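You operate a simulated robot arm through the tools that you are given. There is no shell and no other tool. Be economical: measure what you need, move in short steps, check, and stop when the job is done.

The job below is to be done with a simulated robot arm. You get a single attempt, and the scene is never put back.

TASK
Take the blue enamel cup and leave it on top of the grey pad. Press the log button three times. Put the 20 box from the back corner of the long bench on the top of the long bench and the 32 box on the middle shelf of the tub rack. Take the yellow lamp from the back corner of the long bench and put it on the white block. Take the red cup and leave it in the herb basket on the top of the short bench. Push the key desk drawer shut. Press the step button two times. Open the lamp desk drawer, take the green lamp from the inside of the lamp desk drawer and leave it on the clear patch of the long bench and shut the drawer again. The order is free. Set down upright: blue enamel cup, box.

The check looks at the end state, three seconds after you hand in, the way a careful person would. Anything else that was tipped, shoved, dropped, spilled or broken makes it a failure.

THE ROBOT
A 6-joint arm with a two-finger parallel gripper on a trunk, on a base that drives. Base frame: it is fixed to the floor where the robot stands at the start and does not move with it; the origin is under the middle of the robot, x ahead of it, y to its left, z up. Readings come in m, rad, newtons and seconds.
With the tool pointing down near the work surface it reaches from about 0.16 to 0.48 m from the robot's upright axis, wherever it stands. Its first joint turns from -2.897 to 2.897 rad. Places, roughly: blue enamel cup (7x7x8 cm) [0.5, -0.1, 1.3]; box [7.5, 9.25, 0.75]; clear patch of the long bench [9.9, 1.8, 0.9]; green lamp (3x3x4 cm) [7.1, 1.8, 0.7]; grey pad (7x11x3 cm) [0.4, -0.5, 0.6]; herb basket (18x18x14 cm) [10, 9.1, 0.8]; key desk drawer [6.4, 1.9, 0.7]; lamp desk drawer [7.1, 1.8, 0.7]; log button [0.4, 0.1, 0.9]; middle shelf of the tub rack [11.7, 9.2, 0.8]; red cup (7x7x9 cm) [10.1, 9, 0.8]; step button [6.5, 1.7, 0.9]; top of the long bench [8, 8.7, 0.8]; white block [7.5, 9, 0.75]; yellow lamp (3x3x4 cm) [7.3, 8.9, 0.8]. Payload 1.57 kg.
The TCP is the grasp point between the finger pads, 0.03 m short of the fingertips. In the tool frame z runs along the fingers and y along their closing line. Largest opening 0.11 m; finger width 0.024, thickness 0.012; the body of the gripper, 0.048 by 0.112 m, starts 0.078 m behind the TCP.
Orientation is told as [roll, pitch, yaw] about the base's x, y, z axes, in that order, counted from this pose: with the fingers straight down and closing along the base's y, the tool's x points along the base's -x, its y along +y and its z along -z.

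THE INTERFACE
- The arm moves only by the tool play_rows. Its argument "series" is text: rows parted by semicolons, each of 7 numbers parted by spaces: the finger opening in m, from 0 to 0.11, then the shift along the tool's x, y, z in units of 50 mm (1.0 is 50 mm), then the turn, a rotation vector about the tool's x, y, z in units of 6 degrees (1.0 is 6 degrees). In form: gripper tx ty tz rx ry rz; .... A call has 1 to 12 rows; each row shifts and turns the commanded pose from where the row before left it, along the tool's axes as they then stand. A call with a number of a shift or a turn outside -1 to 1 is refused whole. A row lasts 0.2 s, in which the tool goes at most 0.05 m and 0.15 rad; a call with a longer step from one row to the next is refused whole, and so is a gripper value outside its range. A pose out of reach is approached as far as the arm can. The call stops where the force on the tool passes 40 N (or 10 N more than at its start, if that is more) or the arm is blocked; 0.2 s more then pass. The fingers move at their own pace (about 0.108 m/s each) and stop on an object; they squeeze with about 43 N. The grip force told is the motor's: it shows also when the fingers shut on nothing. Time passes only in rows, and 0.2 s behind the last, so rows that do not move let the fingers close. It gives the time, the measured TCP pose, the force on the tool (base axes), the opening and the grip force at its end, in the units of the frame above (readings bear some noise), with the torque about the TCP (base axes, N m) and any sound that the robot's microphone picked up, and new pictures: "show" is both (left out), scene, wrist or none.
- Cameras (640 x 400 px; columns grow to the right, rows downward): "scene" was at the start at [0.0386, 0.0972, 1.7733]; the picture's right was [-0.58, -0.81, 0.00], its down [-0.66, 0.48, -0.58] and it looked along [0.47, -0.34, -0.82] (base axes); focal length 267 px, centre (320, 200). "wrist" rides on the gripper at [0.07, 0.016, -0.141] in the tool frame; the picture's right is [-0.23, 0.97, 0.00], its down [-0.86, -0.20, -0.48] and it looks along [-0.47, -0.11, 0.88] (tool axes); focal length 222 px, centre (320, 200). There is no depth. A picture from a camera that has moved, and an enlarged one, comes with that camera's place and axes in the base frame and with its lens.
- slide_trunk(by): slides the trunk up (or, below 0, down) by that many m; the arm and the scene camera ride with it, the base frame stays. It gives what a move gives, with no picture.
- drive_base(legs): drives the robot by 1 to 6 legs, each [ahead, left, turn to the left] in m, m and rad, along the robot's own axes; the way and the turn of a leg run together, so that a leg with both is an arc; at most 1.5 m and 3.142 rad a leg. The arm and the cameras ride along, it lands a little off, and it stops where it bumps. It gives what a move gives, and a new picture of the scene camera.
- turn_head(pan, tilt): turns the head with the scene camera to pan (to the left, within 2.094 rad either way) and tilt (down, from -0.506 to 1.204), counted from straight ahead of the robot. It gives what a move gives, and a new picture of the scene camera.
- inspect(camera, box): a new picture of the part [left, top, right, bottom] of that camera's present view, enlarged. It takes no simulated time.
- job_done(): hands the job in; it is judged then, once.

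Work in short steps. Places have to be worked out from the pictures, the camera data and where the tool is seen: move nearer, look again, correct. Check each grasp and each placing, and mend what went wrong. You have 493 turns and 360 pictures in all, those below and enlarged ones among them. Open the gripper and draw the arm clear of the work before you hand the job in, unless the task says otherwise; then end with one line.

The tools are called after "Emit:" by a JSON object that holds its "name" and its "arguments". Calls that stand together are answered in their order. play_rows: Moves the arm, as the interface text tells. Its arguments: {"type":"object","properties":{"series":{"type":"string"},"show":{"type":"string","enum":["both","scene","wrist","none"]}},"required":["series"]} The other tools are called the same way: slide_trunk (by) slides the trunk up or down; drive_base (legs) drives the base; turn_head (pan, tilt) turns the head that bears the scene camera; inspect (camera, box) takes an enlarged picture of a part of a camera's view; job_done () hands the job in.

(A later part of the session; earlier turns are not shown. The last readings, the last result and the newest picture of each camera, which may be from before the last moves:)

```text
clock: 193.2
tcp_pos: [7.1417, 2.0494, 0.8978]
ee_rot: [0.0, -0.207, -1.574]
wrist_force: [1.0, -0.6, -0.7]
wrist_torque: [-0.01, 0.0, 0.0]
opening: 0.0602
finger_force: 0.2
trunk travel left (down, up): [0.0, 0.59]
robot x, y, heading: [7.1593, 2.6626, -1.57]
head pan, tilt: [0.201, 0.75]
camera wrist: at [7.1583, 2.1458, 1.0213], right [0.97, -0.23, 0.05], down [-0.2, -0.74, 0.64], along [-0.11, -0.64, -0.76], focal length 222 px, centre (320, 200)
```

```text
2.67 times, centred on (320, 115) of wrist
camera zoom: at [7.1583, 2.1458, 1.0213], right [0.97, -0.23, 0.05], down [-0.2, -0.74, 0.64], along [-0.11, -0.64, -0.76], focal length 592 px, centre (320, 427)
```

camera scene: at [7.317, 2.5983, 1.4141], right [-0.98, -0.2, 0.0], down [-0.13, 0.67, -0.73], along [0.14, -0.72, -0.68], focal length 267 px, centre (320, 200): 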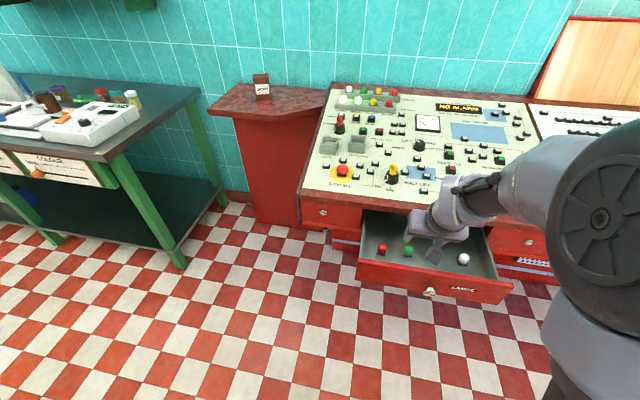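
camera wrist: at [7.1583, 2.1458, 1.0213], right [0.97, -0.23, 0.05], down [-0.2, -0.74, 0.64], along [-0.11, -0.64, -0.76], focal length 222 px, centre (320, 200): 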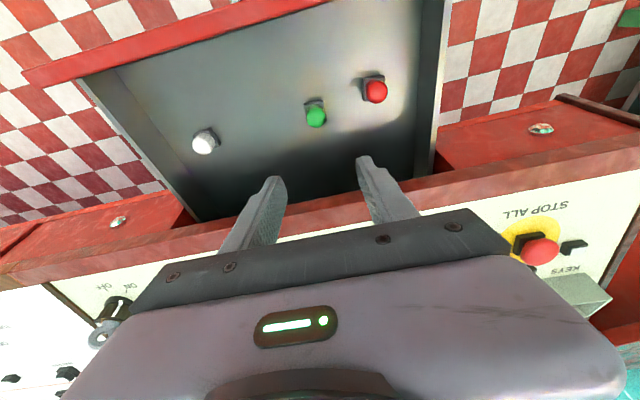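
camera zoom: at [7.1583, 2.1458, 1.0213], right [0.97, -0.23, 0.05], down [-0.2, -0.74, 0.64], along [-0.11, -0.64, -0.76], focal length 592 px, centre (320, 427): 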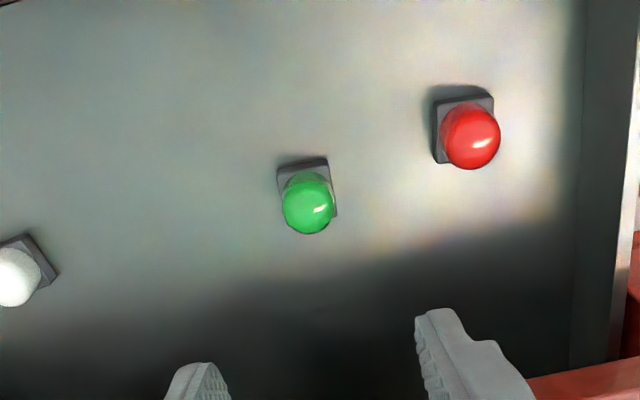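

Dome at (7.141,2.034,0.709). Descend to TCP z≈0.725 with 1 cm forward.

Emit:
{"name": "play_rows", "arguments": {"series": "0.06 0.13 0 0.85 0 0 0;0.06 0.13 0 0.85 0 0 0;0.06 0.13 0 0.85 0 0 0;0.06 0.13 0 0.85 0 0 0;0.06 0 0 0 0 0 0", "show": "wrist"}}

```text
clock: 194.3
tcp_pos: [7.1406, 2.0381, 0.7288]
ee_rot: [0.0, -0.211, -1.574]
wrist_force: [0.8, -1.4, 9.2]
wrist_torque: [0.04, 0.1, -0.12]
opening: 0.0599
finger_force: 0.1
trunk travel left (down, up): [0.0, 0.59]
robot x, y, heading: [7.1618, 2.6626, -1.575]
head pan, tilt: [0.201, 0.75]
camera wrist: at [7.1577, 2.1354, 0.8523], right [0.97, -0.23, 0.05], down [-0.2, -0.74, 0.65], along [-0.11, -0.64, -0.76], focal length 222 px, centre (320, 200)
```

wrist: 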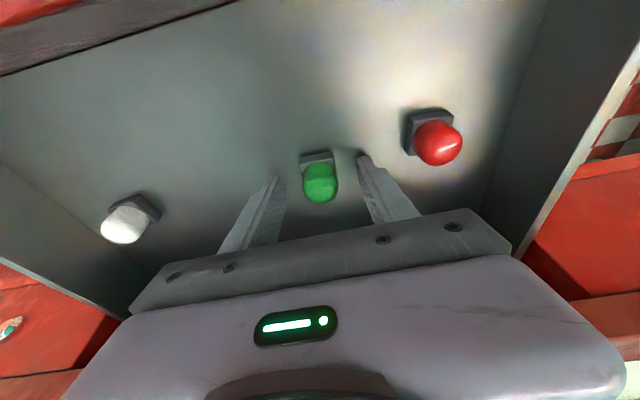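

Fingertips touch the drawer floor with the lamp between them. Raise 3 mm and close.

Emit:
{"name": "play_rows", "arguments": {"series": "0.06 0.06 0 -0.06 0 0 0;0 0 0 0 0 0 0;0 0 0 0 0 0 0;0 0 0 0 0 0 0", "show": "wrist"}}

```text
clock: 195.3
tcp_pos: [7.14, 2.042, 0.7302]
ee_rot: [0.001, -0.209, -1.574]
wrist_force: [0.3, -0.2, 0.2]
wrist_torque: [0.01, -0.03, -0.01]
opening: 0.0266
finger_force: 37.4
trunk travel left (down, up): [0.0, 0.59]
robot x, y, heading: [7.1617, 2.6616, -1.575]
head pan, tilt: [0.201, 0.75]
camera wrist: at [7.1576, 2.1387, 0.8542], right [0.97, -0.23, 0.05], down [-0.2, -0.74, 0.64], along [-0.11, -0.64, -0.76], focal length 222 px, centre (320, 200)
```

wrist: 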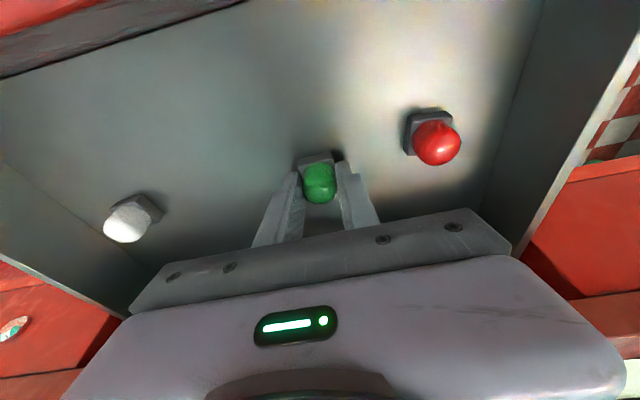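

Gripped at 0.0266. Lift straight up.

Emit:
{"name": "play_rows", "arguments": {"series": "0 -0.1 0 -0.49 0 0 0;0 -0.2 0 -0.97 0 0 0;0 -0.2 0 -0.97 0 0 0;0 -0.2 0 -0.97 0 0 0;0 0 0 0 0 0 0", "show": "wrist"}}

```text
clock: 196.6
tcp_pos: [7.1419, 2.0432, 0.9051]
ee_rot: [0.0, -0.209, -1.575]
wrist_force: [0.3, 0.2, -0.6]
wrist_torque: [-0.01, 0.01, -0.03]
opening: 0.0266
finger_force: 37.4
trunk travel left (down, up): [0.0, 0.59]
robot x, y, heading: [7.1624, 2.6573, -1.574]
head pan, tilt: [0.201, 0.75]
camera wrist: at [7.1598, 2.1395, 1.0282], right [0.97, -0.23, 0.05], down [-0.2, -0.74, 0.65], along [-0.11, -0.64, -0.76], focal length 222 px, centre (320, 200)
```

wrist: 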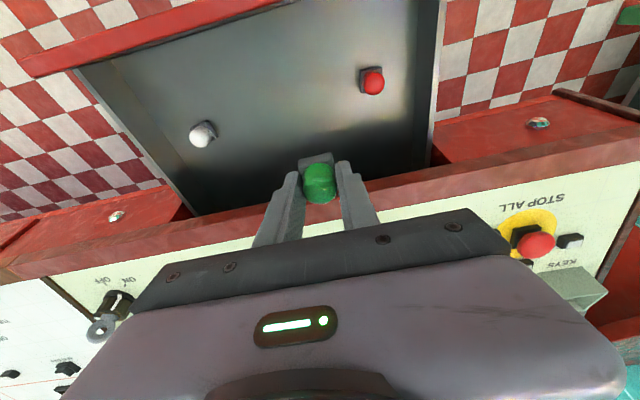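

Lamp held. Back off, raise the trunk a bit, and look left along the bench toward x≈9.9.

Emit:
{"name": "drive_base", "arguments": {"legs": [[-0.25, 0, 0]]}}

Emit:
{"name": "slide_trunk", "arguments": {"by": 0.3}}

Emit:
{"name": "turn_head", "arguments": {"pan": 1.1, "tilt": 0.45}}

Emit:
{"name": "play_rows", "arguments": {"series": "0 0 0 0 0 0 0", "show": "scene"}}

```text
clock: 198.4
tcp_pos: [7.1454, 2.2926, 0.9035]
ee_rot: [-0.001, -0.21, -1.57]
wrist_force: [-0.4, 0.6, 0.1]
wrist_torque: [0.0, 0.02, -0.01]
opening: 0.027
finger_force: 36.9
trunk travel left (down, up): [0.0, 0.59]
robot x, y, heading: [7.1615, 2.9132, -1.571]
head pan, tilt: [0.201, 0.75]
camera scene: at [7.3171, 2.8486, 1.4141], right [-0.98, -0.2, 0.0], down [-0.14, 0.67, -0.73], along [0.15, -0.72, -0.68], focal length 267 px, centre (320, 200)
```

scene: 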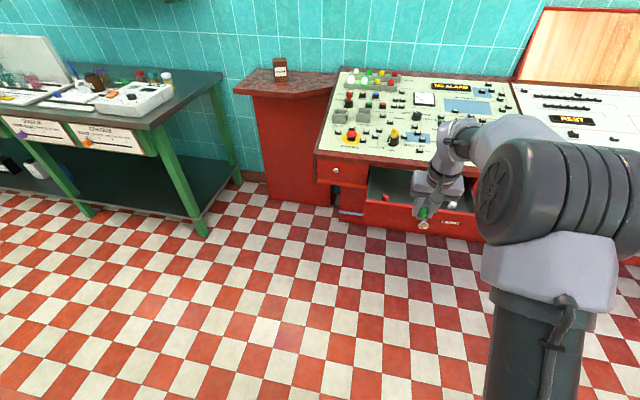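

```text
clock: 201.4
tcp_pos: [7.1452, 2.2922, 1.2044]
ee_rot: [0.0, -0.207, -1.569]
wrist_force: [-0.3, 0.3, -0.9]
wrist_torque: [-0.01, 0.01, 0.01]
opening: 0.0265
finger_force: 37.9
trunk travel left (down, up): [-0.3, 0.29]
robot x, y, heading: [7.1602, 2.9101, -1.567]
head pan, tilt: [0.201, 0.75]
```

```text
clock: 202.6
tcp_pos: [7.1456, 2.2918, 1.2048]
ee_rot: [0.0, -0.207, -1.57]
wrist_force: [0.2, -0.4, -0.6]
wrist_torque: [-0.01, -0.02, 0.04]
opening: 0.0265
finger_force: 37.4
trunk travel left (down, up): [-0.3, 0.29]
robot x, y, heading: [7.1616, 2.9069, -1.57]
head pan, tilt: [1.1, 0.45]
camera scene: at [7.3824, 2.888, 1.7405], right [-0.45, -0.89, 0.0], down [-0.39, 0.2, -0.9], along [0.8, -0.41, -0.44], focal length 267 px, centre (320, 200)
```

scene: 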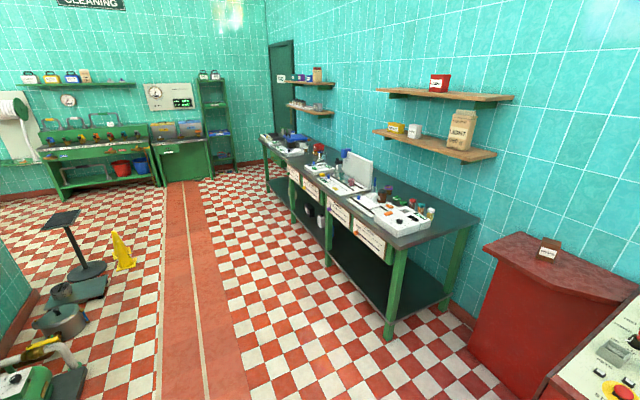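

```text
clock: 203.0
tcp_pos: [7.1449, 2.2923, 1.2031]
ee_rot: [0.001, -0.208, -1.569]
wrist_force: [0.7, -0.2, 0.0]
wrist_torque: [-0.01, 0.01, 0.0]
opening: 0.0266
finger_force: 37.7
trunk travel left (down, up): [-0.3, 0.29]
robot x, y, heading: [7.16, 2.9125, -1.565]
head pan, tilt: [1.1, 0.45]
camera scene: at [7.3824, 2.8881, 1.7405], right [-0.45, -0.89, 0.0], down [-0.39, 0.2, -0.9], along [0.8, -0.41, -0.44], focal length 267 px, centre (320, 200)
```

scene: 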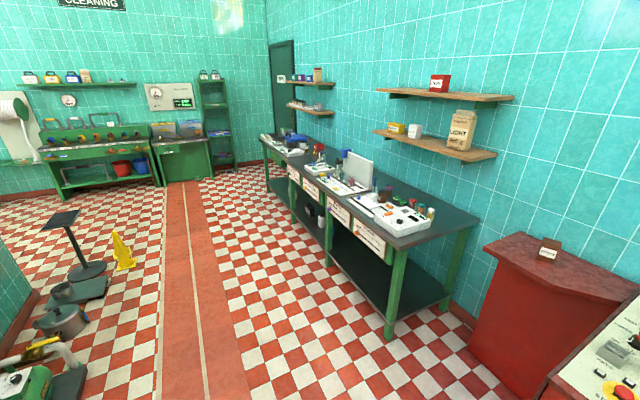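

The long bench begins at x≈8.3 with front y≈1.98. Sidestep left along it, staying at y≈2.9.

Emit:
{"name": "inspect", "arguments": {"camera": "scene", "box": [250, 120, 450, 245]}}

Emit:
{"name": "drive_base", "arguments": {"legs": [[0, 1.4, 0], [0, 1.3, 0]]}}

Emit:
{"name": "turn_head", "arguments": {"pan": 0.35, "tilt": 0.7}}

Emit:
{"name": "play_rows", "arguments": {"series": "0 0 0 0 0 0 0", "show": "scene"}}

```text
3.20 times, centred on (350, 182) of scene
camera zoom: at [7.3824, 2.8881, 1.7405], right [-0.45, -0.89, 0.0], down [-0.39, 0.2, -0.9], along [0.8, -0.41, -0.44], focal length 854 px, centre (224, 256)
```

zoom: 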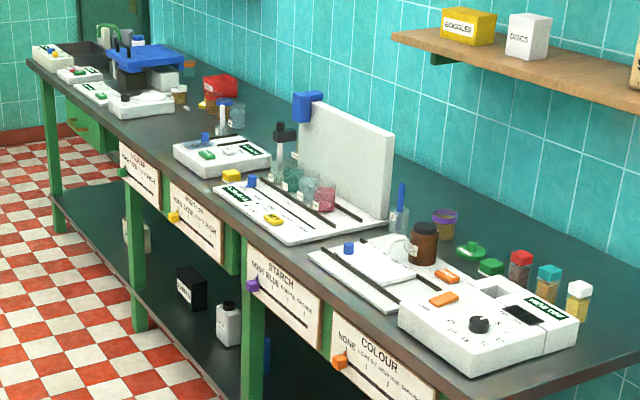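

```text
clock: 216.1
tcp_pos: [9.8449, 2.2906, 1.2039]
ee_rot: [-0.002, -0.208, -1.568]
wrist_force: [-0.3, 1.5, 0.2]
wrist_torque: [0.01, 0.02, 0.02]
opening: 0.0265
finger_force: 37.2
trunk travel left (down, up): [-0.3, 0.29]
robot x, y, heading: [9.8568, 2.9094, -1.563]
head pan, tilt: [1.1, 0.45]
camera scene: at [10.0805, 2.8878, 1.7405], right [-0.45, -0.89, 0.0], down [-0.39, 0.2, -0.9], along [0.8, -0.4, -0.44], focal length 267 px, centre (320, 200)
```

scene: 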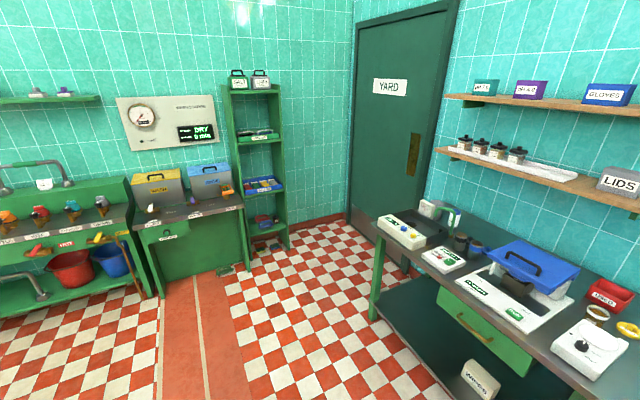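

```text
clock: 217.2
tcp_pos: [9.8454, 2.29, 1.2041]
ee_rot: [-0.001, -0.209, -1.567]
wrist_force: [-0.3, 1.0, 0.3]
wrist_torque: [-0.02, -0.03, 0.04]
opening: 0.0266
finger_force: 37.4
trunk travel left (down, up): [-0.3, 0.29]
robot x, y, heading: [9.8563, 2.9076, -1.565]
head pan, tilt: [0.351, 0.7]
camera scene: at [10.0277, 2.8495, 1.7184], right [-0.94, -0.35, 0.0], down [-0.23, 0.6, -0.77], along [0.27, -0.72, -0.64], focal length 267 px, centre (320, 200)
```

scene: 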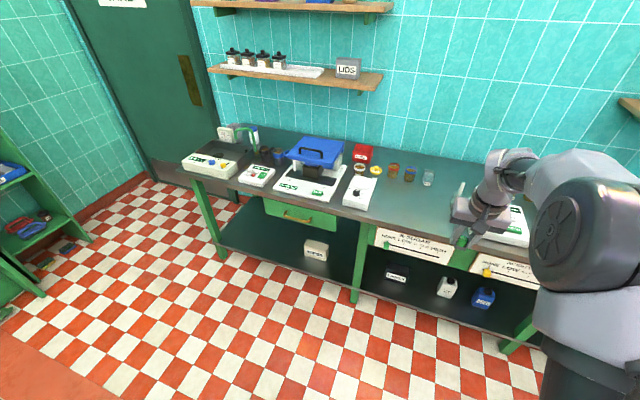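

```text
clock: 217.6
tcp_pos: [9.8438, 2.2898, 1.2054]
ee_rot: [-0.001, -0.207, -1.567]
wrist_force: [-0.5, 0.7, -0.2]
wrist_torque: [-0.02, -0.01, 0.0]
opening: 0.0264
finger_force: 37.6
trunk travel left (down, up): [-0.3, 0.29]
robot x, y, heading: [9.8566, 2.9085, -1.568]
head pan, tilt: [0.351, 0.7]
camera scene: at [10.0277, 2.8495, 1.7183], right [-0.94, -0.35, 0.0], down [-0.22, 0.6, -0.76], along [0.27, -0.72, -0.64], focal length 267 px, centre (320, 200)
```

scene: 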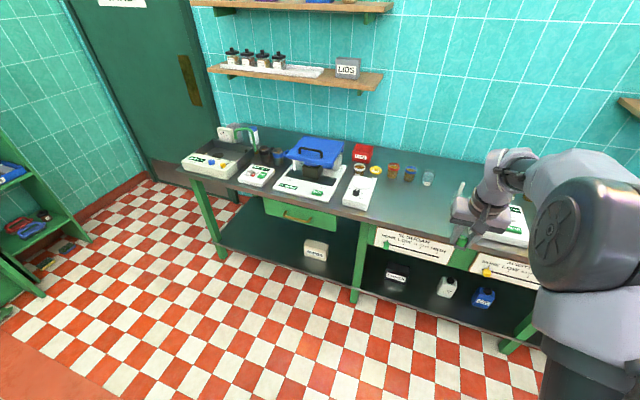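

The clear patch is between the white box and next panel, around [9.93,1.8]. Zoom in.

Emit:
{"name": "inspect", "arguments": {"camera": "scene", "box": [330, 140, 530, 265]}}

Emit:
{"name": "inspect", "arguments": {"camera": "wrist", "box": [0, 0, 640, 400]}}

```text
3.20 times, centred on (430, 202) of scene
camera zoom: at [10.0277, 2.8495, 1.7183], right [-0.94, -0.35, 0.0], down [-0.22, 0.6, -0.76], along [0.27, -0.72, -0.64], focal length 854 px, centre (-32, 192)
```

zoom: 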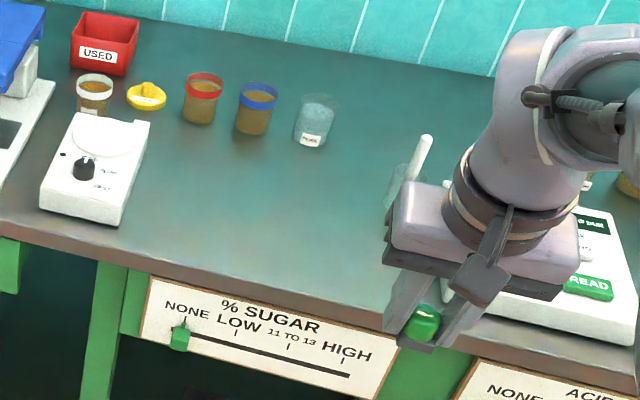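

```text
1.00 times, centred on (320, 200) of wrist (not enlarged: the box is as wide or as high as the picture)
camera zoom: at [9.861, 2.3878, 1.3276], right [0.97, -0.22, 0.05], down [-0.2, -0.74, 0.65], along [-0.11, -0.64, -0.76], focal length 222 px, centre (320, 200)
```

zoom: 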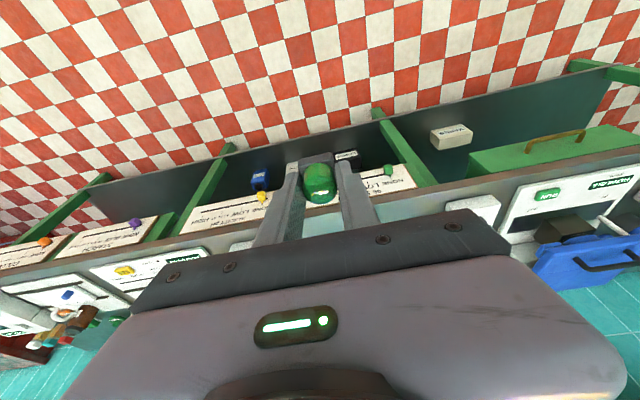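

Target (9.92,1.80). Drive forward 0.49 and left 0.076, then lower the trunk 0.2.

Emit:
{"name": "drive_base", "arguments": {"legs": [[0.49, 0.076, 0]]}}

Emit:
{"name": "slide_trunk", "arguments": {"by": -0.2}}

Emit:
{"name": "play_rows", "arguments": {"series": "0 0 0 0 0 0 0", "show": "both"}}

```text
clock: 220.5
tcp_pos: [9.9234, 1.7976, 1.2038]
ee_rot: [0.001, -0.208, -1.566]
wrist_force: [-0.2, -0.1, 0.4]
wrist_torque: [-0.02, 0.02, -0.03]
opening: 0.0265
finger_force: 37.1
trunk travel left (down, up): [-0.3, 0.29]
robot x, y, heading: [9.9379, 2.4155, -1.562]
head pan, tilt: [0.351, 0.7]
camera scene: at [10.1067, 2.3554, 1.7183], right [-0.94, -0.35, 0.0], down [-0.23, 0.6, -0.76], along [0.27, -0.72, -0.64], focal length 267 px, centre (320, 200)
```

scene: 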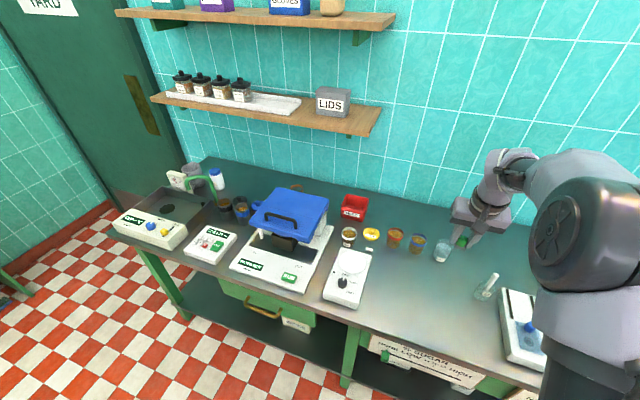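

```text
clock: 222.7
tcp_pos: [9.9234, 1.7982, 1.0034]
ee_rot: [0.0, -0.21, -1.565]
wrist_force: [0.3, -0.7, 0.1]
wrist_torque: [0.02, -0.02, -0.02]
opening: 0.0268
finger_force: 37.4
trunk travel left (down, up): [-0.1, 0.49]
robot x, y, heading: [9.9336, 2.4179, -1.561]
head pan, tilt: [0.351, 0.7]
```

```text
clock: 223.1
tcp_pos: [9.9236, 1.7963, 1.0049]
ee_rot: [-0.001, -0.207, -1.566]
wrist_force: [-0.2, 0.3, 0.3]
wrist_torque: [0.0, -0.01, -0.02]
opening: 0.0262
finger_force: 37.7
trunk travel left (down, up): [-0.1, 0.49]
robot x, y, heading: [9.9391, 2.4136, -1.564]
head pan, tilt: [0.351, 0.7]
camera scene: at [10.1066, 2.3561, 1.5184], right [-0.94, -0.35, 0.0], down [-0.23, 0.6, -0.76], along [0.27, -0.72, -0.64], focal length 267 px, centre (320, 200)
camera wrist: at [9.9405, 1.8942, 1.1277], right [0.97, -0.22, 0.05], down [-0.2, -0.74, 0.65], along [-0.1, -0.64, -0.76], focal length 222 px, centre (320, 200)
```

scene: 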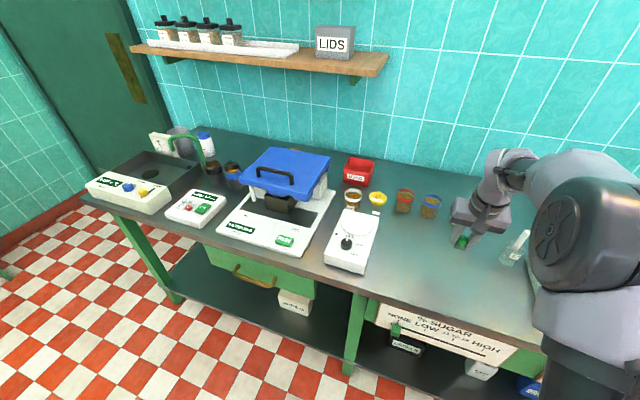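
wrist: 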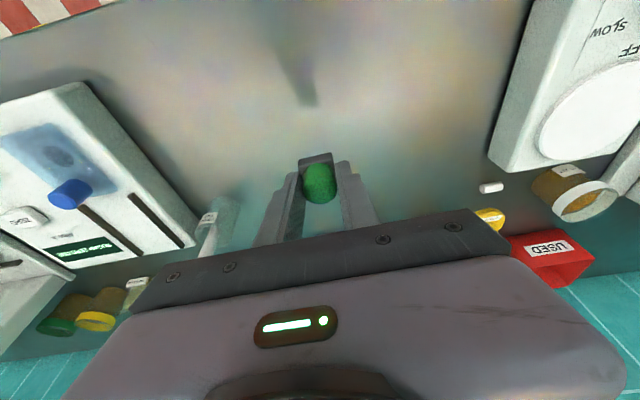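

Spot is clear below. Lower 7 cm then in fine steps to contact.

Emit:
{"name": "play_rows", "arguments": {"series": "0 0.145 0 0.68 0 0 0;0 0.145 0 0.68 0 0 0;0 0 0 0 0 0 0", "show": "wrist"}}

```text
clock: 223.9
tcp_pos: [9.9241, 1.7957, 0.9338]
ee_rot: [-0.001, -0.209, -1.566]
wrist_force: [0.7, 0.2, -0.2]
wrist_torque: [0.03, 0.02, 0.01]
opening: 0.0266
finger_force: 37.6
trunk travel left (down, up): [-0.1, 0.49]
robot x, y, heading: [9.938, 2.4159, -1.564]
head pan, tilt: [0.351, 0.7]
camera wrist: at [9.9408, 1.8928, 1.058], right [0.97, -0.22, 0.05], down [-0.2, -0.74, 0.65], along [-0.1, -0.64, -0.76], focal length 222 px, centre (320, 200)
```

wrist: 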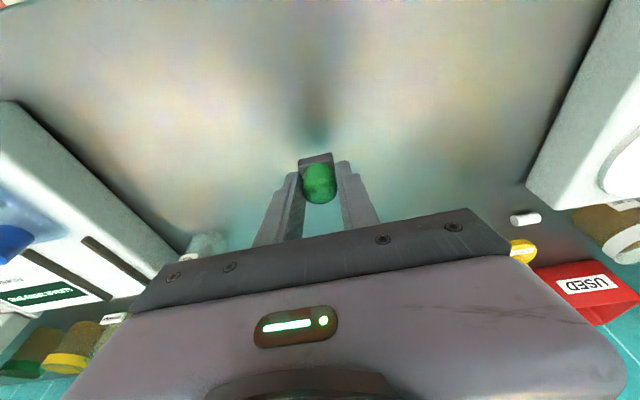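

Emit:
{"name": "play_rows", "arguments": {"series": "0 0.02 0 0.098 0 0 0;0 0.02 0 0.098 0 0 0;0 0.02 0 0.098 0 0 0;0 0 0 0 0 0 0", "show": "none"}}

```text
clock: 224.9
tcp_pos: [9.9245, 1.7966, 0.9205]
ee_rot: [-0.001, -0.208, -1.566]
wrist_force: [0.2, 0.2, -0.3]
wrist_torque: [-0.04, 0.0, 0.0]
opening: 0.0266
finger_force: 37.5
trunk travel left (down, up): [-0.1, 0.49]
robot x, y, heading: [9.9342, 2.4144, -1.564]
head pan, tilt: [0.351, 0.7]
```

No contact yet; continue.

Emit:
{"name": "play_rows", "arguments": {"series": "0 0.012 0 0.06 0 0 0;0 0.012 0 0.06 0 0 0;0 0.012 0 0.06 0 0 0;0 0.012 0 0.06 0 0 0;0 0 0 0 0 0 0", "show": "wrist"}}

```text
clock: 226.1
tcp_pos: [9.923, 1.7971, 0.9072]
ee_rot: [0.0, -0.209, -1.567]
wrist_force: [0.2, 0.6, 0.5]
wrist_torque: [0.01, -0.01, 0.01]
opening: 0.0264
finger_force: 37.2
trunk travel left (down, up): [-0.1, 0.49]
robot x, y, heading: [9.9377, 2.4112, -1.563]
head pan, tilt: [0.351, 0.7]
camera wrist: at [9.9406, 1.8944, 1.0309], right [0.97, -0.22, 0.05], down [-0.2, -0.74, 0.65], along [-0.1, -0.64, -0.76], focal length 222 px, centre (320, 200)
```

wrist: 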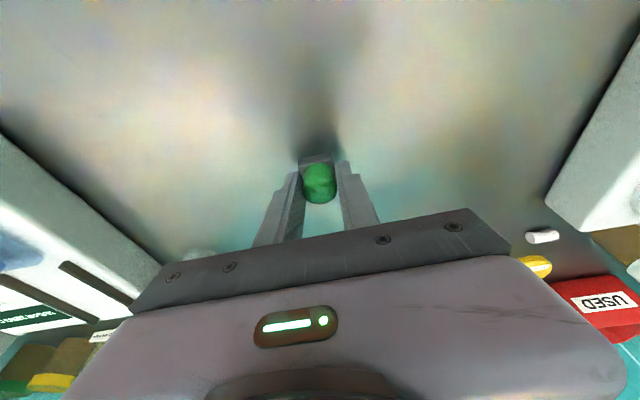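

Still not touching, the shadow meets the lamp nearly. Continue in 2 mm steps.

Emit:
{"name": "play_rows", "arguments": {"series": "0 0.01 0 0.05 0 0 0;0 0.01 0 0.05 0 0 0;0 0.01 0 0.05 0 0 0;0 0.01 0 0.05 0 0 0;0 0 0 0 0 0 0", "show": "none"}}

```text
clock: 227.3
tcp_pos: [9.924, 1.7971, 0.8966]
ee_rot: [0.0, -0.209, -1.566]
wrist_force: [-0.5, -0.4, 0.3]
wrist_torque: [-0.02, 0.0, 0.0]
opening: 0.0268
finger_force: 37.2
trunk travel left (down, up): [-0.1, 0.49]
robot x, y, heading: [9.94, 2.4142, -1.565]
head pan, tilt: [0.351, 0.7]
```

Emit:
{"name": "play_rows", "arguments": {"series": "0 0.01 0 0.05 0 0 0;0 0.01 0 0.05 0 0 0;0 0.01 0 0.05 0 0 0;0 0 0 0 0 0 0", "show": "wrist"}}

```text
clock: 228.3
tcp_pos: [9.9238, 1.7963, 0.8915]
ee_rot: [0.0, -0.216, -1.567]
wrist_force: [-1.4, -6.6, 29.9]
wrist_torque: [-0.1, 0.03, 0.05]
opening: 0.0266
finger_force: 37.6
trunk travel left (down, up): [-0.1, 0.49]
robot x, y, heading: [9.9358, 2.4134, -1.567]
head pan, tilt: [0.351, 0.7]
camera wrist: at [9.9408, 1.8943, 1.0153], right [0.98, -0.22, 0.05], down [-0.2, -0.73, 0.65], along [-0.1, -0.64, -0.76], focal length 222 px, centre (320, 200)
```

wrist: 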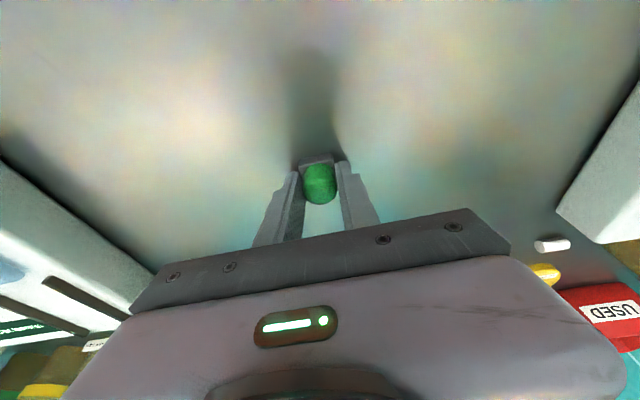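

Contact. Relieve 3 mm and release the lamp.

Emit:
{"name": "play_rows", "arguments": {"series": "0 -0.012 0 -0.06 0 0 0;0.05 0 0 0 0 0 0;0.05 0 0 0 0 0 0;0.05 0 0 0 0 0 0", "show": "none"}}

Emit:
{"name": "play_rows", "arguments": {"series": "0.05 -0.1 0 -0.49 0 0 0;0.05 -0.2 0 -0.97 0 0 0;0.05 -0.2 0 -0.97 0 0 0;0.05 0 0 0 0 0 0", "show": "wrist"}}

```text
clock: 229.3
tcp_pos: [9.9247, 1.7978, 0.8914]
ee_rot: [-0.001, -0.208, -1.566]
wrist_force: [0.6, 3.2, 8.0]
wrist_torque: [0.36, 0.13, -0.04]
opening: 0.0496
finger_force: 0.0
trunk travel left (down, up): [-0.1, 0.49]
robot x, y, heading: [9.9379, 2.4153, -1.567]
head pan, tilt: [0.351, 0.7]
```

```text
clock: 230.3
tcp_pos: [9.9247, 1.798, 1.0162]
ee_rot: [-0.001, -0.211, -1.565]
wrist_force: [-0.5, -0.4, 0.4]
wrist_torque: [0.04, 0.02, 0.0]
opening: 0.0502
finger_force: 0.0
trunk travel left (down, up): [-0.1, 0.49]
robot x, y, heading: [9.9381, 2.4139, -1.563]
head pan, tilt: [0.351, 0.7]
camera wrist: at [9.9402, 1.895, 1.1401], right [0.98, -0.22, 0.05], down [-0.2, -0.74, 0.65], along [-0.1, -0.64, -0.76], focal length 222 px, centre (320, 200)
```

wrist: 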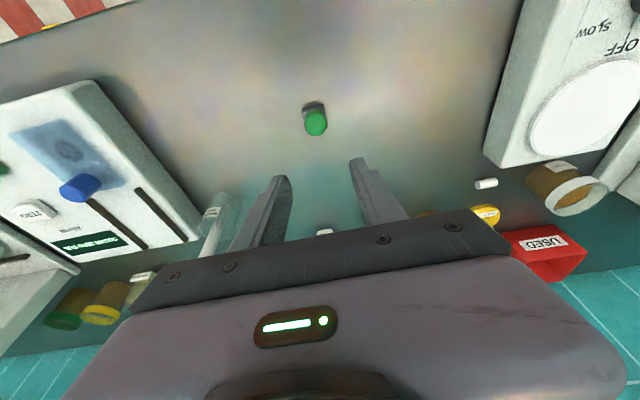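

Green lamp stands on the patch. Return to shut the LAMPS drawer: back off and sidestep right.

Emit:
{"name": "drive_base", "arguments": {"legs": [[-0.5, 0, -0.005], [0, -1.4, 0], [0, -1.39, 0]]}}

Emit:
{"name": "slide_trunk", "arguments": {"by": -0.1}}

Emit:
{"name": "play_rows", "arguments": {"series": "0 0 0 0.5 0 -1 0;0 0 0 0.5 0 -1 0;0 0.1 0 0.5 0 -1 0;0 0.2 0 0.5 0 -1 0;0 0.3 0 0.4 0 -1 0;0 0.3 0 0.3 0 -1 0;0 0.4 0 0.2 0 -1 0;0 0.4 0 0.2 0 -1 0;0 0 0 0 0 0 0", "show": "both"}}

```text
clock: 246.4
tcp_pos: [7.1326, 2.2829, 1.0162]
ee_rot: [0.0, -0.21, -1.55]
wrist_force: [0.1, 0.3, -0.2]
wrist_torque: [-0.02, 0.03, 0.03]
opening: 0.0502
finger_force: 0.1
trunk travel left (down, up): [-0.1, 0.49]
robot x, y, heading: [7.1346, 2.9003, -1.549]
head pan, tilt: [0.351, 0.7]
camera scene: at [7.3074, 2.844, 1.5183], right [-0.93, -0.36, 0.0], down [-0.23, 0.6, -0.77], along [0.28, -0.71, -0.64], focal length 267 px, centre (320, 200)
```

scene: 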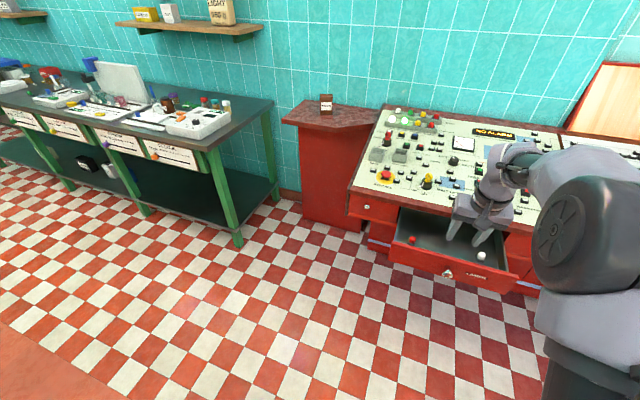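

```text
clock: 247.7
tcp_pos: [7.133, 2.2835, 0.9179]
ee_rot: [-0.001, -0.21, -1.551]
wrist_force: [-0.2, -0.4, -0.6]
wrist_torque: [-0.02, -0.01, -0.03]
opening: 0.05
finger_force: 0.0
trunk travel left (down, up): [0.0, 0.59]
robot x, y, heading: [7.1395, 2.8975, -1.544]
head pan, tilt: [0.351, 0.7]
```

```text
clock: 249.7
tcp_pos: [7.1373, 2.2734, 0.7326]
ee_rot: [0.003, -1.047, -1.552]
wrist_force: [0.7, 0.1, -0.3]
wrist_torque: [-0.01, 0.0, 0.0]
opening: 0.0001
finger_force: 20.6
out of reach, approached as far as the arm can: row 4
trunk travel left (down, up): [0.0, 0.59]
robot x, y, heading: [7.1376, 2.9018, -1.542]
head pan, tilt: [0.351, 0.7]
camera scene: at [7.3076, 2.8438, 1.4184], right [-0.93, -0.36, 0.0], down [-0.23, 0.6, -0.76], along [0.28, -0.71, -0.64], focal length 267 px, centre (320, 200)
camera wrist: at [7.1518, 2.4305, 0.7431], right [0.98, -0.09, 0.2], down [-0.2, -0.02, 0.98], along [-0.09, -1.0, -0.04], focal length 222 px, centre (320, 200)
```

scene: 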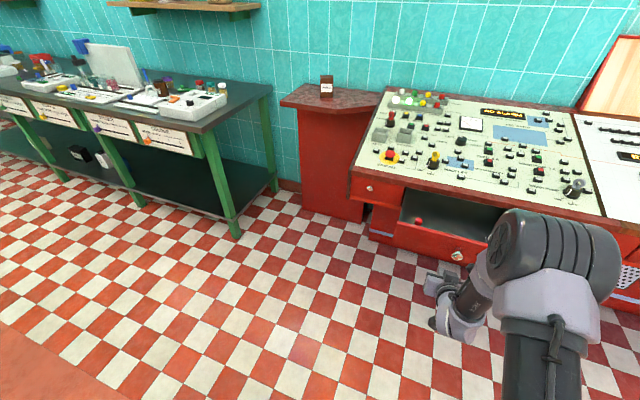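
wrist: 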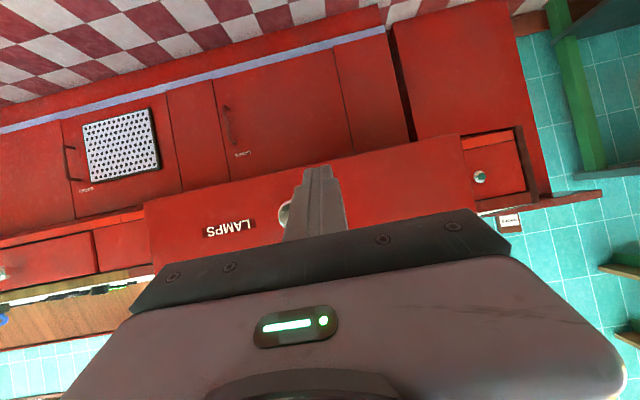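

Finger is beside the knob again. Retract the arm 13 cm, drive closer, then push with the arm.

Emit:
{"name": "play_rows", "arguments": {"series": "0 0.3 0 -0.81 0 0 0;0 0.43 0 -0.745 0 0 0;0 0.43 0 -0.745 0 0 0;0 0 0 0 0 0 0", "show": "none"}}

Emit:
{"name": "drive_base", "arguments": {"legs": [[0.19, 0.005, -0.025]]}}

Emit:
{"name": "inspect", "arguments": {"camera": "wrist", "box": [80, 80, 560, 300]}}

```text
clock: 250.7
tcp_pos: [7.1317, 2.4003, 0.7405]
ee_rot: [0.002, -1.046, -1.552]
wrist_force: [0.4, 0.3, 0.3]
wrist_torque: [-0.01, -0.01, 0.02]
opening: 0.0001
finger_force: 21.4
trunk travel left (down, up): [0.0, 0.59]
robot x, y, heading: [7.1359, 2.9026, -1.553]
head pan, tilt: [0.351, 0.7]
```

```text
clock: 252.3
tcp_pos: [7.1275, 2.2152, 0.74]
ee_rot: [0.003, -1.046, -1.572]
wrist_force: [0.0, -0.9, -0.3]
wrist_torque: [-0.01, 0.03, -0.01]
opening: 0.0
finger_force: 21.7
trunk travel left (down, up): [0.0, 0.59]
robot x, y, heading: [7.1439, 2.7168, -1.573]
head pan, tilt: [0.351, 0.7]
camera scene: at [7.3134, 2.6539, 1.4183], right [-0.94, -0.34, 0.0], down [-0.22, 0.6, -0.76], along [0.26, -0.72, -0.64], focal length 267 px, centre (320, 200)
```

scene: 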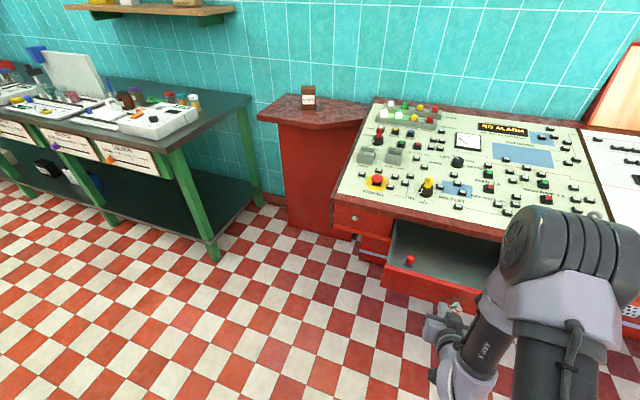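

```text
1.33 times, centred on (320, 190) of wrist
camera zoom: at [7.145, 2.3707, 0.7508], right [0.97, -0.11, 0.2], down [-0.2, -0.01, 0.98], along [-0.11, -0.99, -0.04], focal length 296 px, centre (320, 213)
```

zoom: 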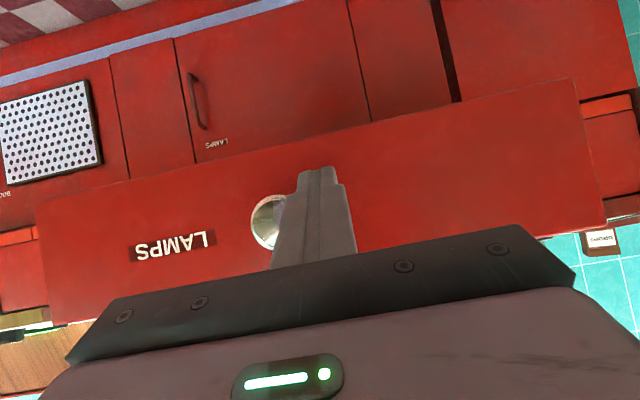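

Shift 1.5 cm away from the knob, then push slowly.

Emit:
{"name": "play_rows", "arguments": {"series": "0 0 0.32 0 0 0 0;0 -0.3 0 0.52 0 0 0;0 -0.3 0 0.52 0 0 0;0 -0.3 0 0.52 0 0 0;0 -0.3 0 0.52 0 0 0;0 -0.3 0 0.52 0 0 0;0 -0.3 0 0.52 0 0 0;0 -0.15 0 0.26 0 0 0;0 -0.15 0 0.26 0 0 0;0 0 0 0 0 0 0", "show": "wrist"}}

```text
clock: 254.5
tcp_pos: [7.1442, 2.0036, 0.7402]
ee_rot: [0.001, -1.046, -1.572]
wrist_force: [-0.3, 0.7, -0.2]
wrist_torque: [0.0, -0.04, 0.02]
opening: 0.0001
finger_force: 21.3
trunk travel left (down, up): [0.0, 0.59]
robot x, y, heading: [7.1396, 2.715, -1.57]
head pan, tilt: [0.351, 0.7]
camera wrist: at [7.1612, 2.1608, 0.7503], right [0.97, -0.11, 0.2], down [-0.2, -0.01, 0.98], along [-0.11, -0.99, -0.04], focal length 222 px, centre (320, 200)
```

wrist: 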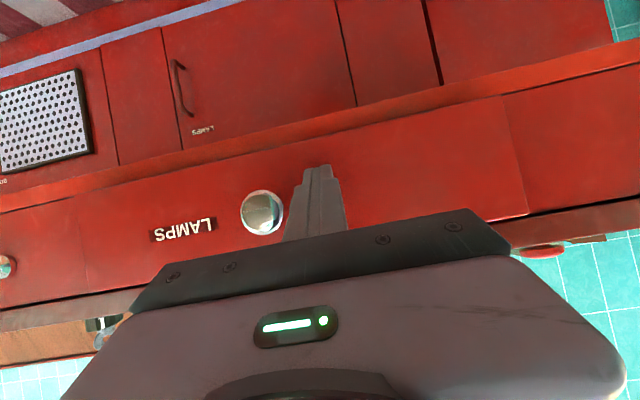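

Nearly shut; push on gently until the stop.

Emit:
{"name": "play_rows", "arguments": {"series": "0 -0.1 0 0.17 0 0 0;0 -0.1 0 0.17 0 0 0;0 -0.1 0 0.17 0 0 0;0 -0.1 0 0.17 0 0 0;0 0 0 0 0 0 0", "show": "wrist"}}

```text
clock: 255.1
tcp_pos: [7.1429, 1.9921, 0.7395]
ee_rot: [0.0, -1.036, -1.573]
wrist_force: [0.0, 28.5, 12.8]
wrist_torque: [-0.29, 0.04, 0.02]
opening: 0.0
finger_force: 21.0
trunk travel left (down, up): [0.0, 0.59]
robot x, y, heading: [7.1438, 2.7141, -1.573]
head pan, tilt: [0.351, 0.7]
stopped in row 3: the force on the tool passed its limit at 56 N (the readings are from after the stop); the commanded pose is now the measured one
camera wrist: at [7.1611, 2.1491, 0.7503], right [0.97, -0.12, 0.2], down [-0.2, -0.02, 0.98], along [-0.11, -0.99, -0.05], focal length 222 px, centre (320, 200)
```

wrist: 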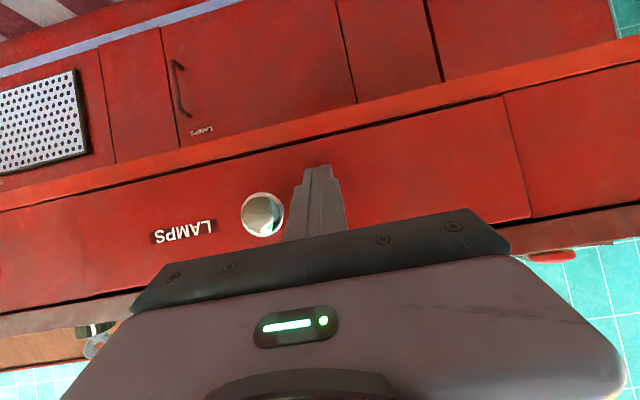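

LAMPS drawer is shut at its stop (TCP y 1.992). KEYS stopped at 2.028, so I want to verify KEYS is truly flush; retract and look obliquely.

Emit:
{"name": "play_rows", "arguments": {"series": "0 0.43 0 -0.745 0 0 0;0 0.43 0 -0.745 0 0 0;0 0.43 0 -0.745 0 0 0;0 0.43 0 -0.745 0 0 0;0 0 0 0 0 0 0", "show": "none"}}

Emit:
{"name": "drive_base", "arguments": {"legs": [[-0.15, 0, 0], [0, -0.3, 0]]}}

Emit:
{"name": "inspect", "arguments": {"camera": "wrist", "box": [0, 0, 640, 400]}}

```text
clock: 256.3
tcp_pos: [7.1427, 2.1615, 0.7377]
ee_rot: [0.0, -1.037, -1.573]
wrist_force: [0.1, -0.4, 0.6]
wrist_torque: [0.0, 0.02, 0.0]
opening: 0.0001
finger_force: 21.6
trunk travel left (down, up): [0.0, 0.59]
robot x, y, heading: [7.1441, 2.7179, -1.57]
head pan, tilt: [0.351, 0.7]
```

```text
clock: 259.3
tcp_pos: [6.8404, 2.3104, 0.7379]
ee_rot: [0.003, -1.035, -1.576]
wrist_force: [0.5, -0.1, -0.4]
wrist_torque: [-0.02, 0.02, -0.01]
opening: 0.0001
finger_force: 21.1
trunk travel left (down, up): [0.0, 0.59]
robot x, y, heading: [6.8454, 2.8657, -1.571]
head pan, tilt: [0.351, 0.7]
camera scene: at [7.0125, 2.8039, 1.4183], right [-0.94, -0.34, 0.0], down [-0.22, 0.61, -0.76], along [0.26, -0.72, -0.64], focal length 267 px, centre (320, 200)
```

scene: 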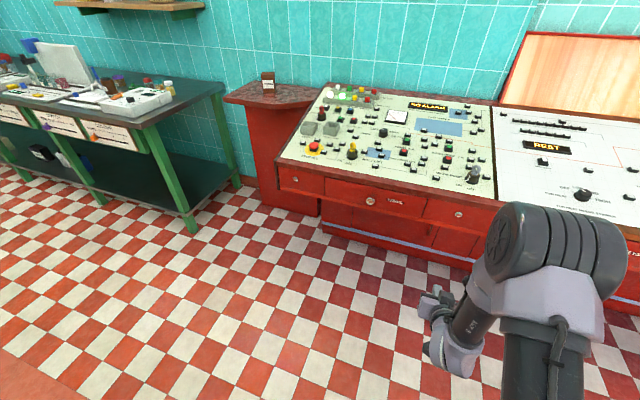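

```text
1.00 times, centred on (320, 200) of wrist (not enlarged: the box is as wide or as high as the picture)
camera zoom: at [6.8586, 2.4672, 0.7503], right [0.97, -0.12, 0.2], down [-0.2, -0.02, 0.98], along [-0.11, -0.99, -0.05], focal length 222 px, centre (320, 200)
```

zoom: 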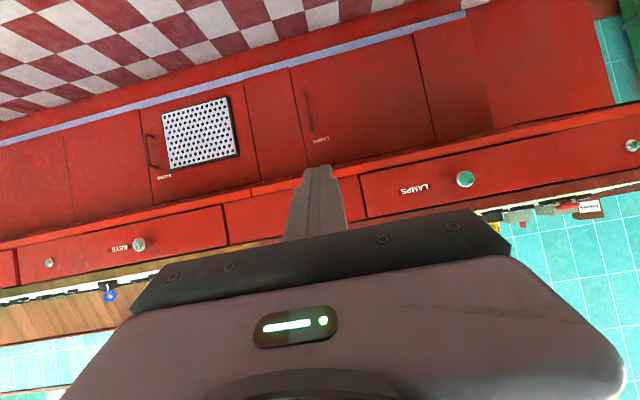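

Emit:
{"name": "inspect", "arguments": {"camera": "wrist", "box": [0, 150, 320, 350]}}

Emit:
{"name": "turn_head", "arguments": {"pan": -0.6, "tilt": 0.5}}

Emit:
{"name": "play_rows", "arguments": {"series": "0 0 0 0 0 0 0;0 0 0 0 0 0 0", "show": "scene"}}

```text
2.00 times, centred on (160, 250) of wrist
camera zoom: at [6.8586, 2.4672, 0.7503], right [0.97, -0.12, 0.2], down [-0.2, -0.02, 0.98], along [-0.11, -0.99, -0.05], focal length 444 px, centre (640, 100)
```

zoom: 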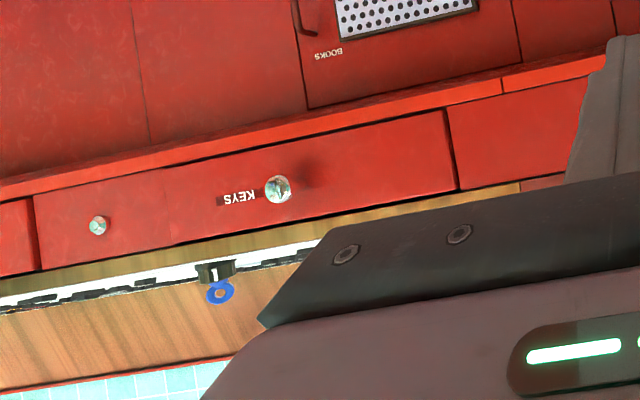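

```text
clock: 260.5
tcp_pos: [6.8411, 2.3104, 0.7387]
ee_rot: [0.003, -1.034, -1.575]
wrist_force: [-0.1, 0.4, -0.8]
wrist_torque: [-0.03, 0.02, -0.03]
opening: 0.0001
finger_force: 21.5
trunk travel left (down, up): [0.0, 0.59]
robot x, y, heading: [6.8436, 2.8681, -1.57]
head pan, tilt: [-0.6, 0.499]
camera scene: at [6.932, 2.8087, 1.436], right [-0.82, 0.57, 0.0], down [0.27, 0.39, -0.88], along [-0.5, -0.72, -0.48], focal length 267 px, centre (320, 200)
```

scene: 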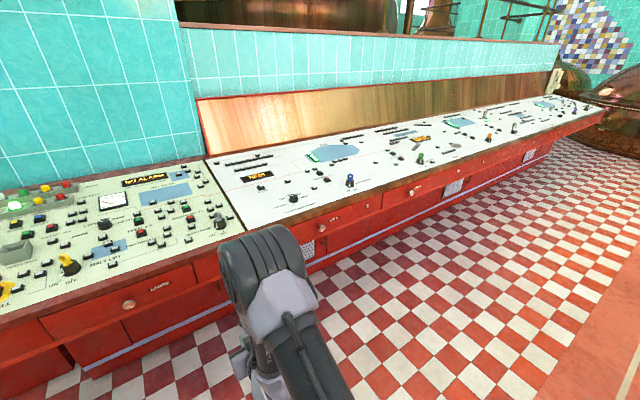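

```text
clock: 261.1
tcp_pos: [6.8406, 2.3102, 0.7395]
ee_rot: [0.003, -1.037, -1.577]
wrist_force: [0.0, 0.4, 0.4]
wrist_torque: [0.04, -0.02, -0.03]
opening: 0.0
finger_force: 21.7
trunk travel left (down, up): [0.0, 0.59]
robot x, y, heading: [6.8428, 2.8647, -1.581]
head pan, tilt: [-0.6, 0.499]
camera scene: at [6.9319, 2.8088, 1.436], right [-0.82, 0.57, 0.0], down [0.27, 0.39, -0.88], along [-0.5, -0.72, -0.48], focal length 267 px, centre (320, 200)
```

scene: 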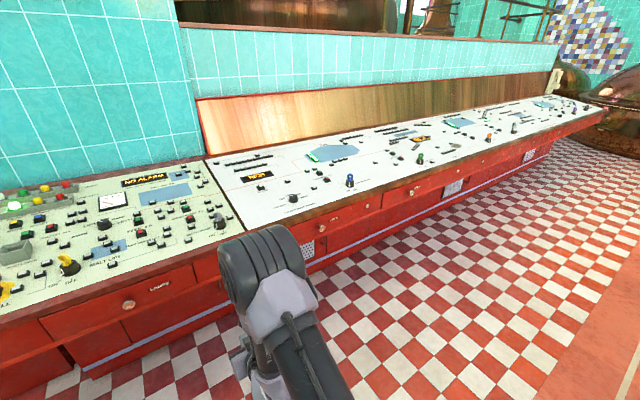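

Looks flush, but I'll verify by touch: probe the neighbouring (closed) drawer face at x≈6.15 and compare with the KEYS stop.

Emit:
{"name": "drive_base", "arguments": {"legs": [[0.15, -0.69, 0.008]]}}

Emit:
{"name": "inspect", "arguments": {"camera": "wrist", "box": [80, 60, 560, 300]}}

```text
clock: 264.9
tcp_pos: [6.162, 2.1639, 0.7381]
ee_rot: [0.001, -1.037, -1.574]
wrist_force: [0.5, 0.2, 0.0]
wrist_torque: [0.0, 0.01, -0.02]
opening: 0.0001
finger_force: 21.6
trunk travel left (down, up): [0.0, 0.59]
robot x, y, heading: [6.1661, 2.7183, -1.571]
head pan, tilt: [-0.6, 0.499]
camera scene: at [6.2516, 2.6625, 1.436], right [-0.82, 0.57, 0.0], down [0.27, 0.39, -0.88], along [-0.5, -0.72, -0.48], focal length 267 px, centre (320, 200)
```

scene: 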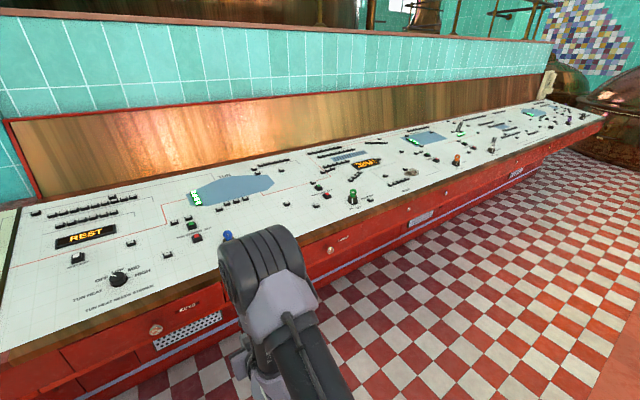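

```text
1.33 times, centred on (320, 180) of wrist
camera zoom: at [6.1782, 2.3209, 0.7503], right [0.97, -0.12, 0.2], down [-0.2, -0.02, 0.98], along [-0.11, -0.99, -0.05], focal length 296 px, centre (320, 227)
```

zoom: 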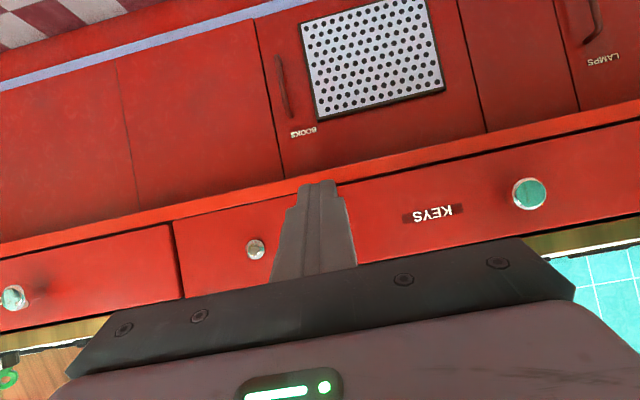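

Probe forward gently.

Emit:
{"name": "play_rows", "arguments": {"series": "0 -0.5 0 0.86 0 0 0;0 -0.3 0 0.52 0 0 0;0 -0.1 0 0.17 0 0 0;0 -0.1 0 0.17 0 0 0;0 -0.1 0 0.17 0 0 0;0 -0.1 0 0.17 0 0 0;0 -0.1 0 0.17 0 0 0;0 -0.1 0 0.17 0 0 0;0 -0.1 0 0.17 0 0 0;0 -0.1 0 0.17 0 0 0;0 0 0 0 0 0 0", "show": "none"}}

```text
clock: 267.4
tcp_pos: [6.1597, 2.0063, 0.7369]
ee_rot: [0.0, -1.037, -1.573]
wrist_force: [0.3, 0.3, 0.6]
wrist_torque: [-0.03, 0.01, 0.0]
opening: 0.0
finger_force: 21.2
trunk travel left (down, up): [0.0, 0.59]
robot x, y, heading: [6.1598, 2.7178, -1.57]
head pan, tilt: [-0.6, 0.499]
```

No contact yet at 2.006, beyond the KEYS stop. Continue.

Emit:
{"name": "play_rows", "arguments": {"series": "0 -0.1 0 0.17 0 0 0;0 -0.1 0 0.17 0 0 0;0 -0.1 0 0.17 0 0 0;0 -0.1 0 0.17 0 0 0;0 -0.1 0 0.17 0 0 0;0 0 0 0 0 0 0", "show": "wrist"}}

```text
clock: 268.0
tcp_pos: [6.1594, 1.992, 0.7354]
ee_rot: [0.002, -1.026, -1.576]
wrist_force: [0.5, 28.9, 12.0]
wrist_torque: [-0.28, -0.04, 0.08]
opening: 0.0
finger_force: 21.1
trunk travel left (down, up): [0.0, 0.59]
robot x, y, heading: [6.1674, 2.7155, -1.575]
head pan, tilt: [-0.6, 0.499]
stopped in row 3: the force on the tool passed its limit at 54 N (the readings are from after the stop); the commanded pose is now the measured one
camera wrist: at [6.1773, 2.149, 0.7489], right [0.97, -0.12, 0.2], down [-0.2, -0.03, 0.98], along [-0.11, -0.99, -0.06], focal length 222 px, centre (320, 200)
```

wrist: 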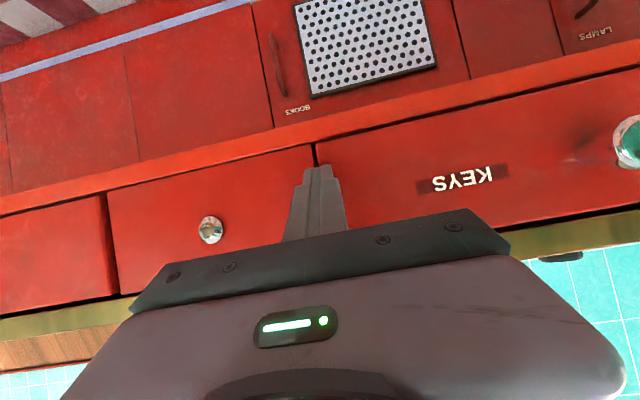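

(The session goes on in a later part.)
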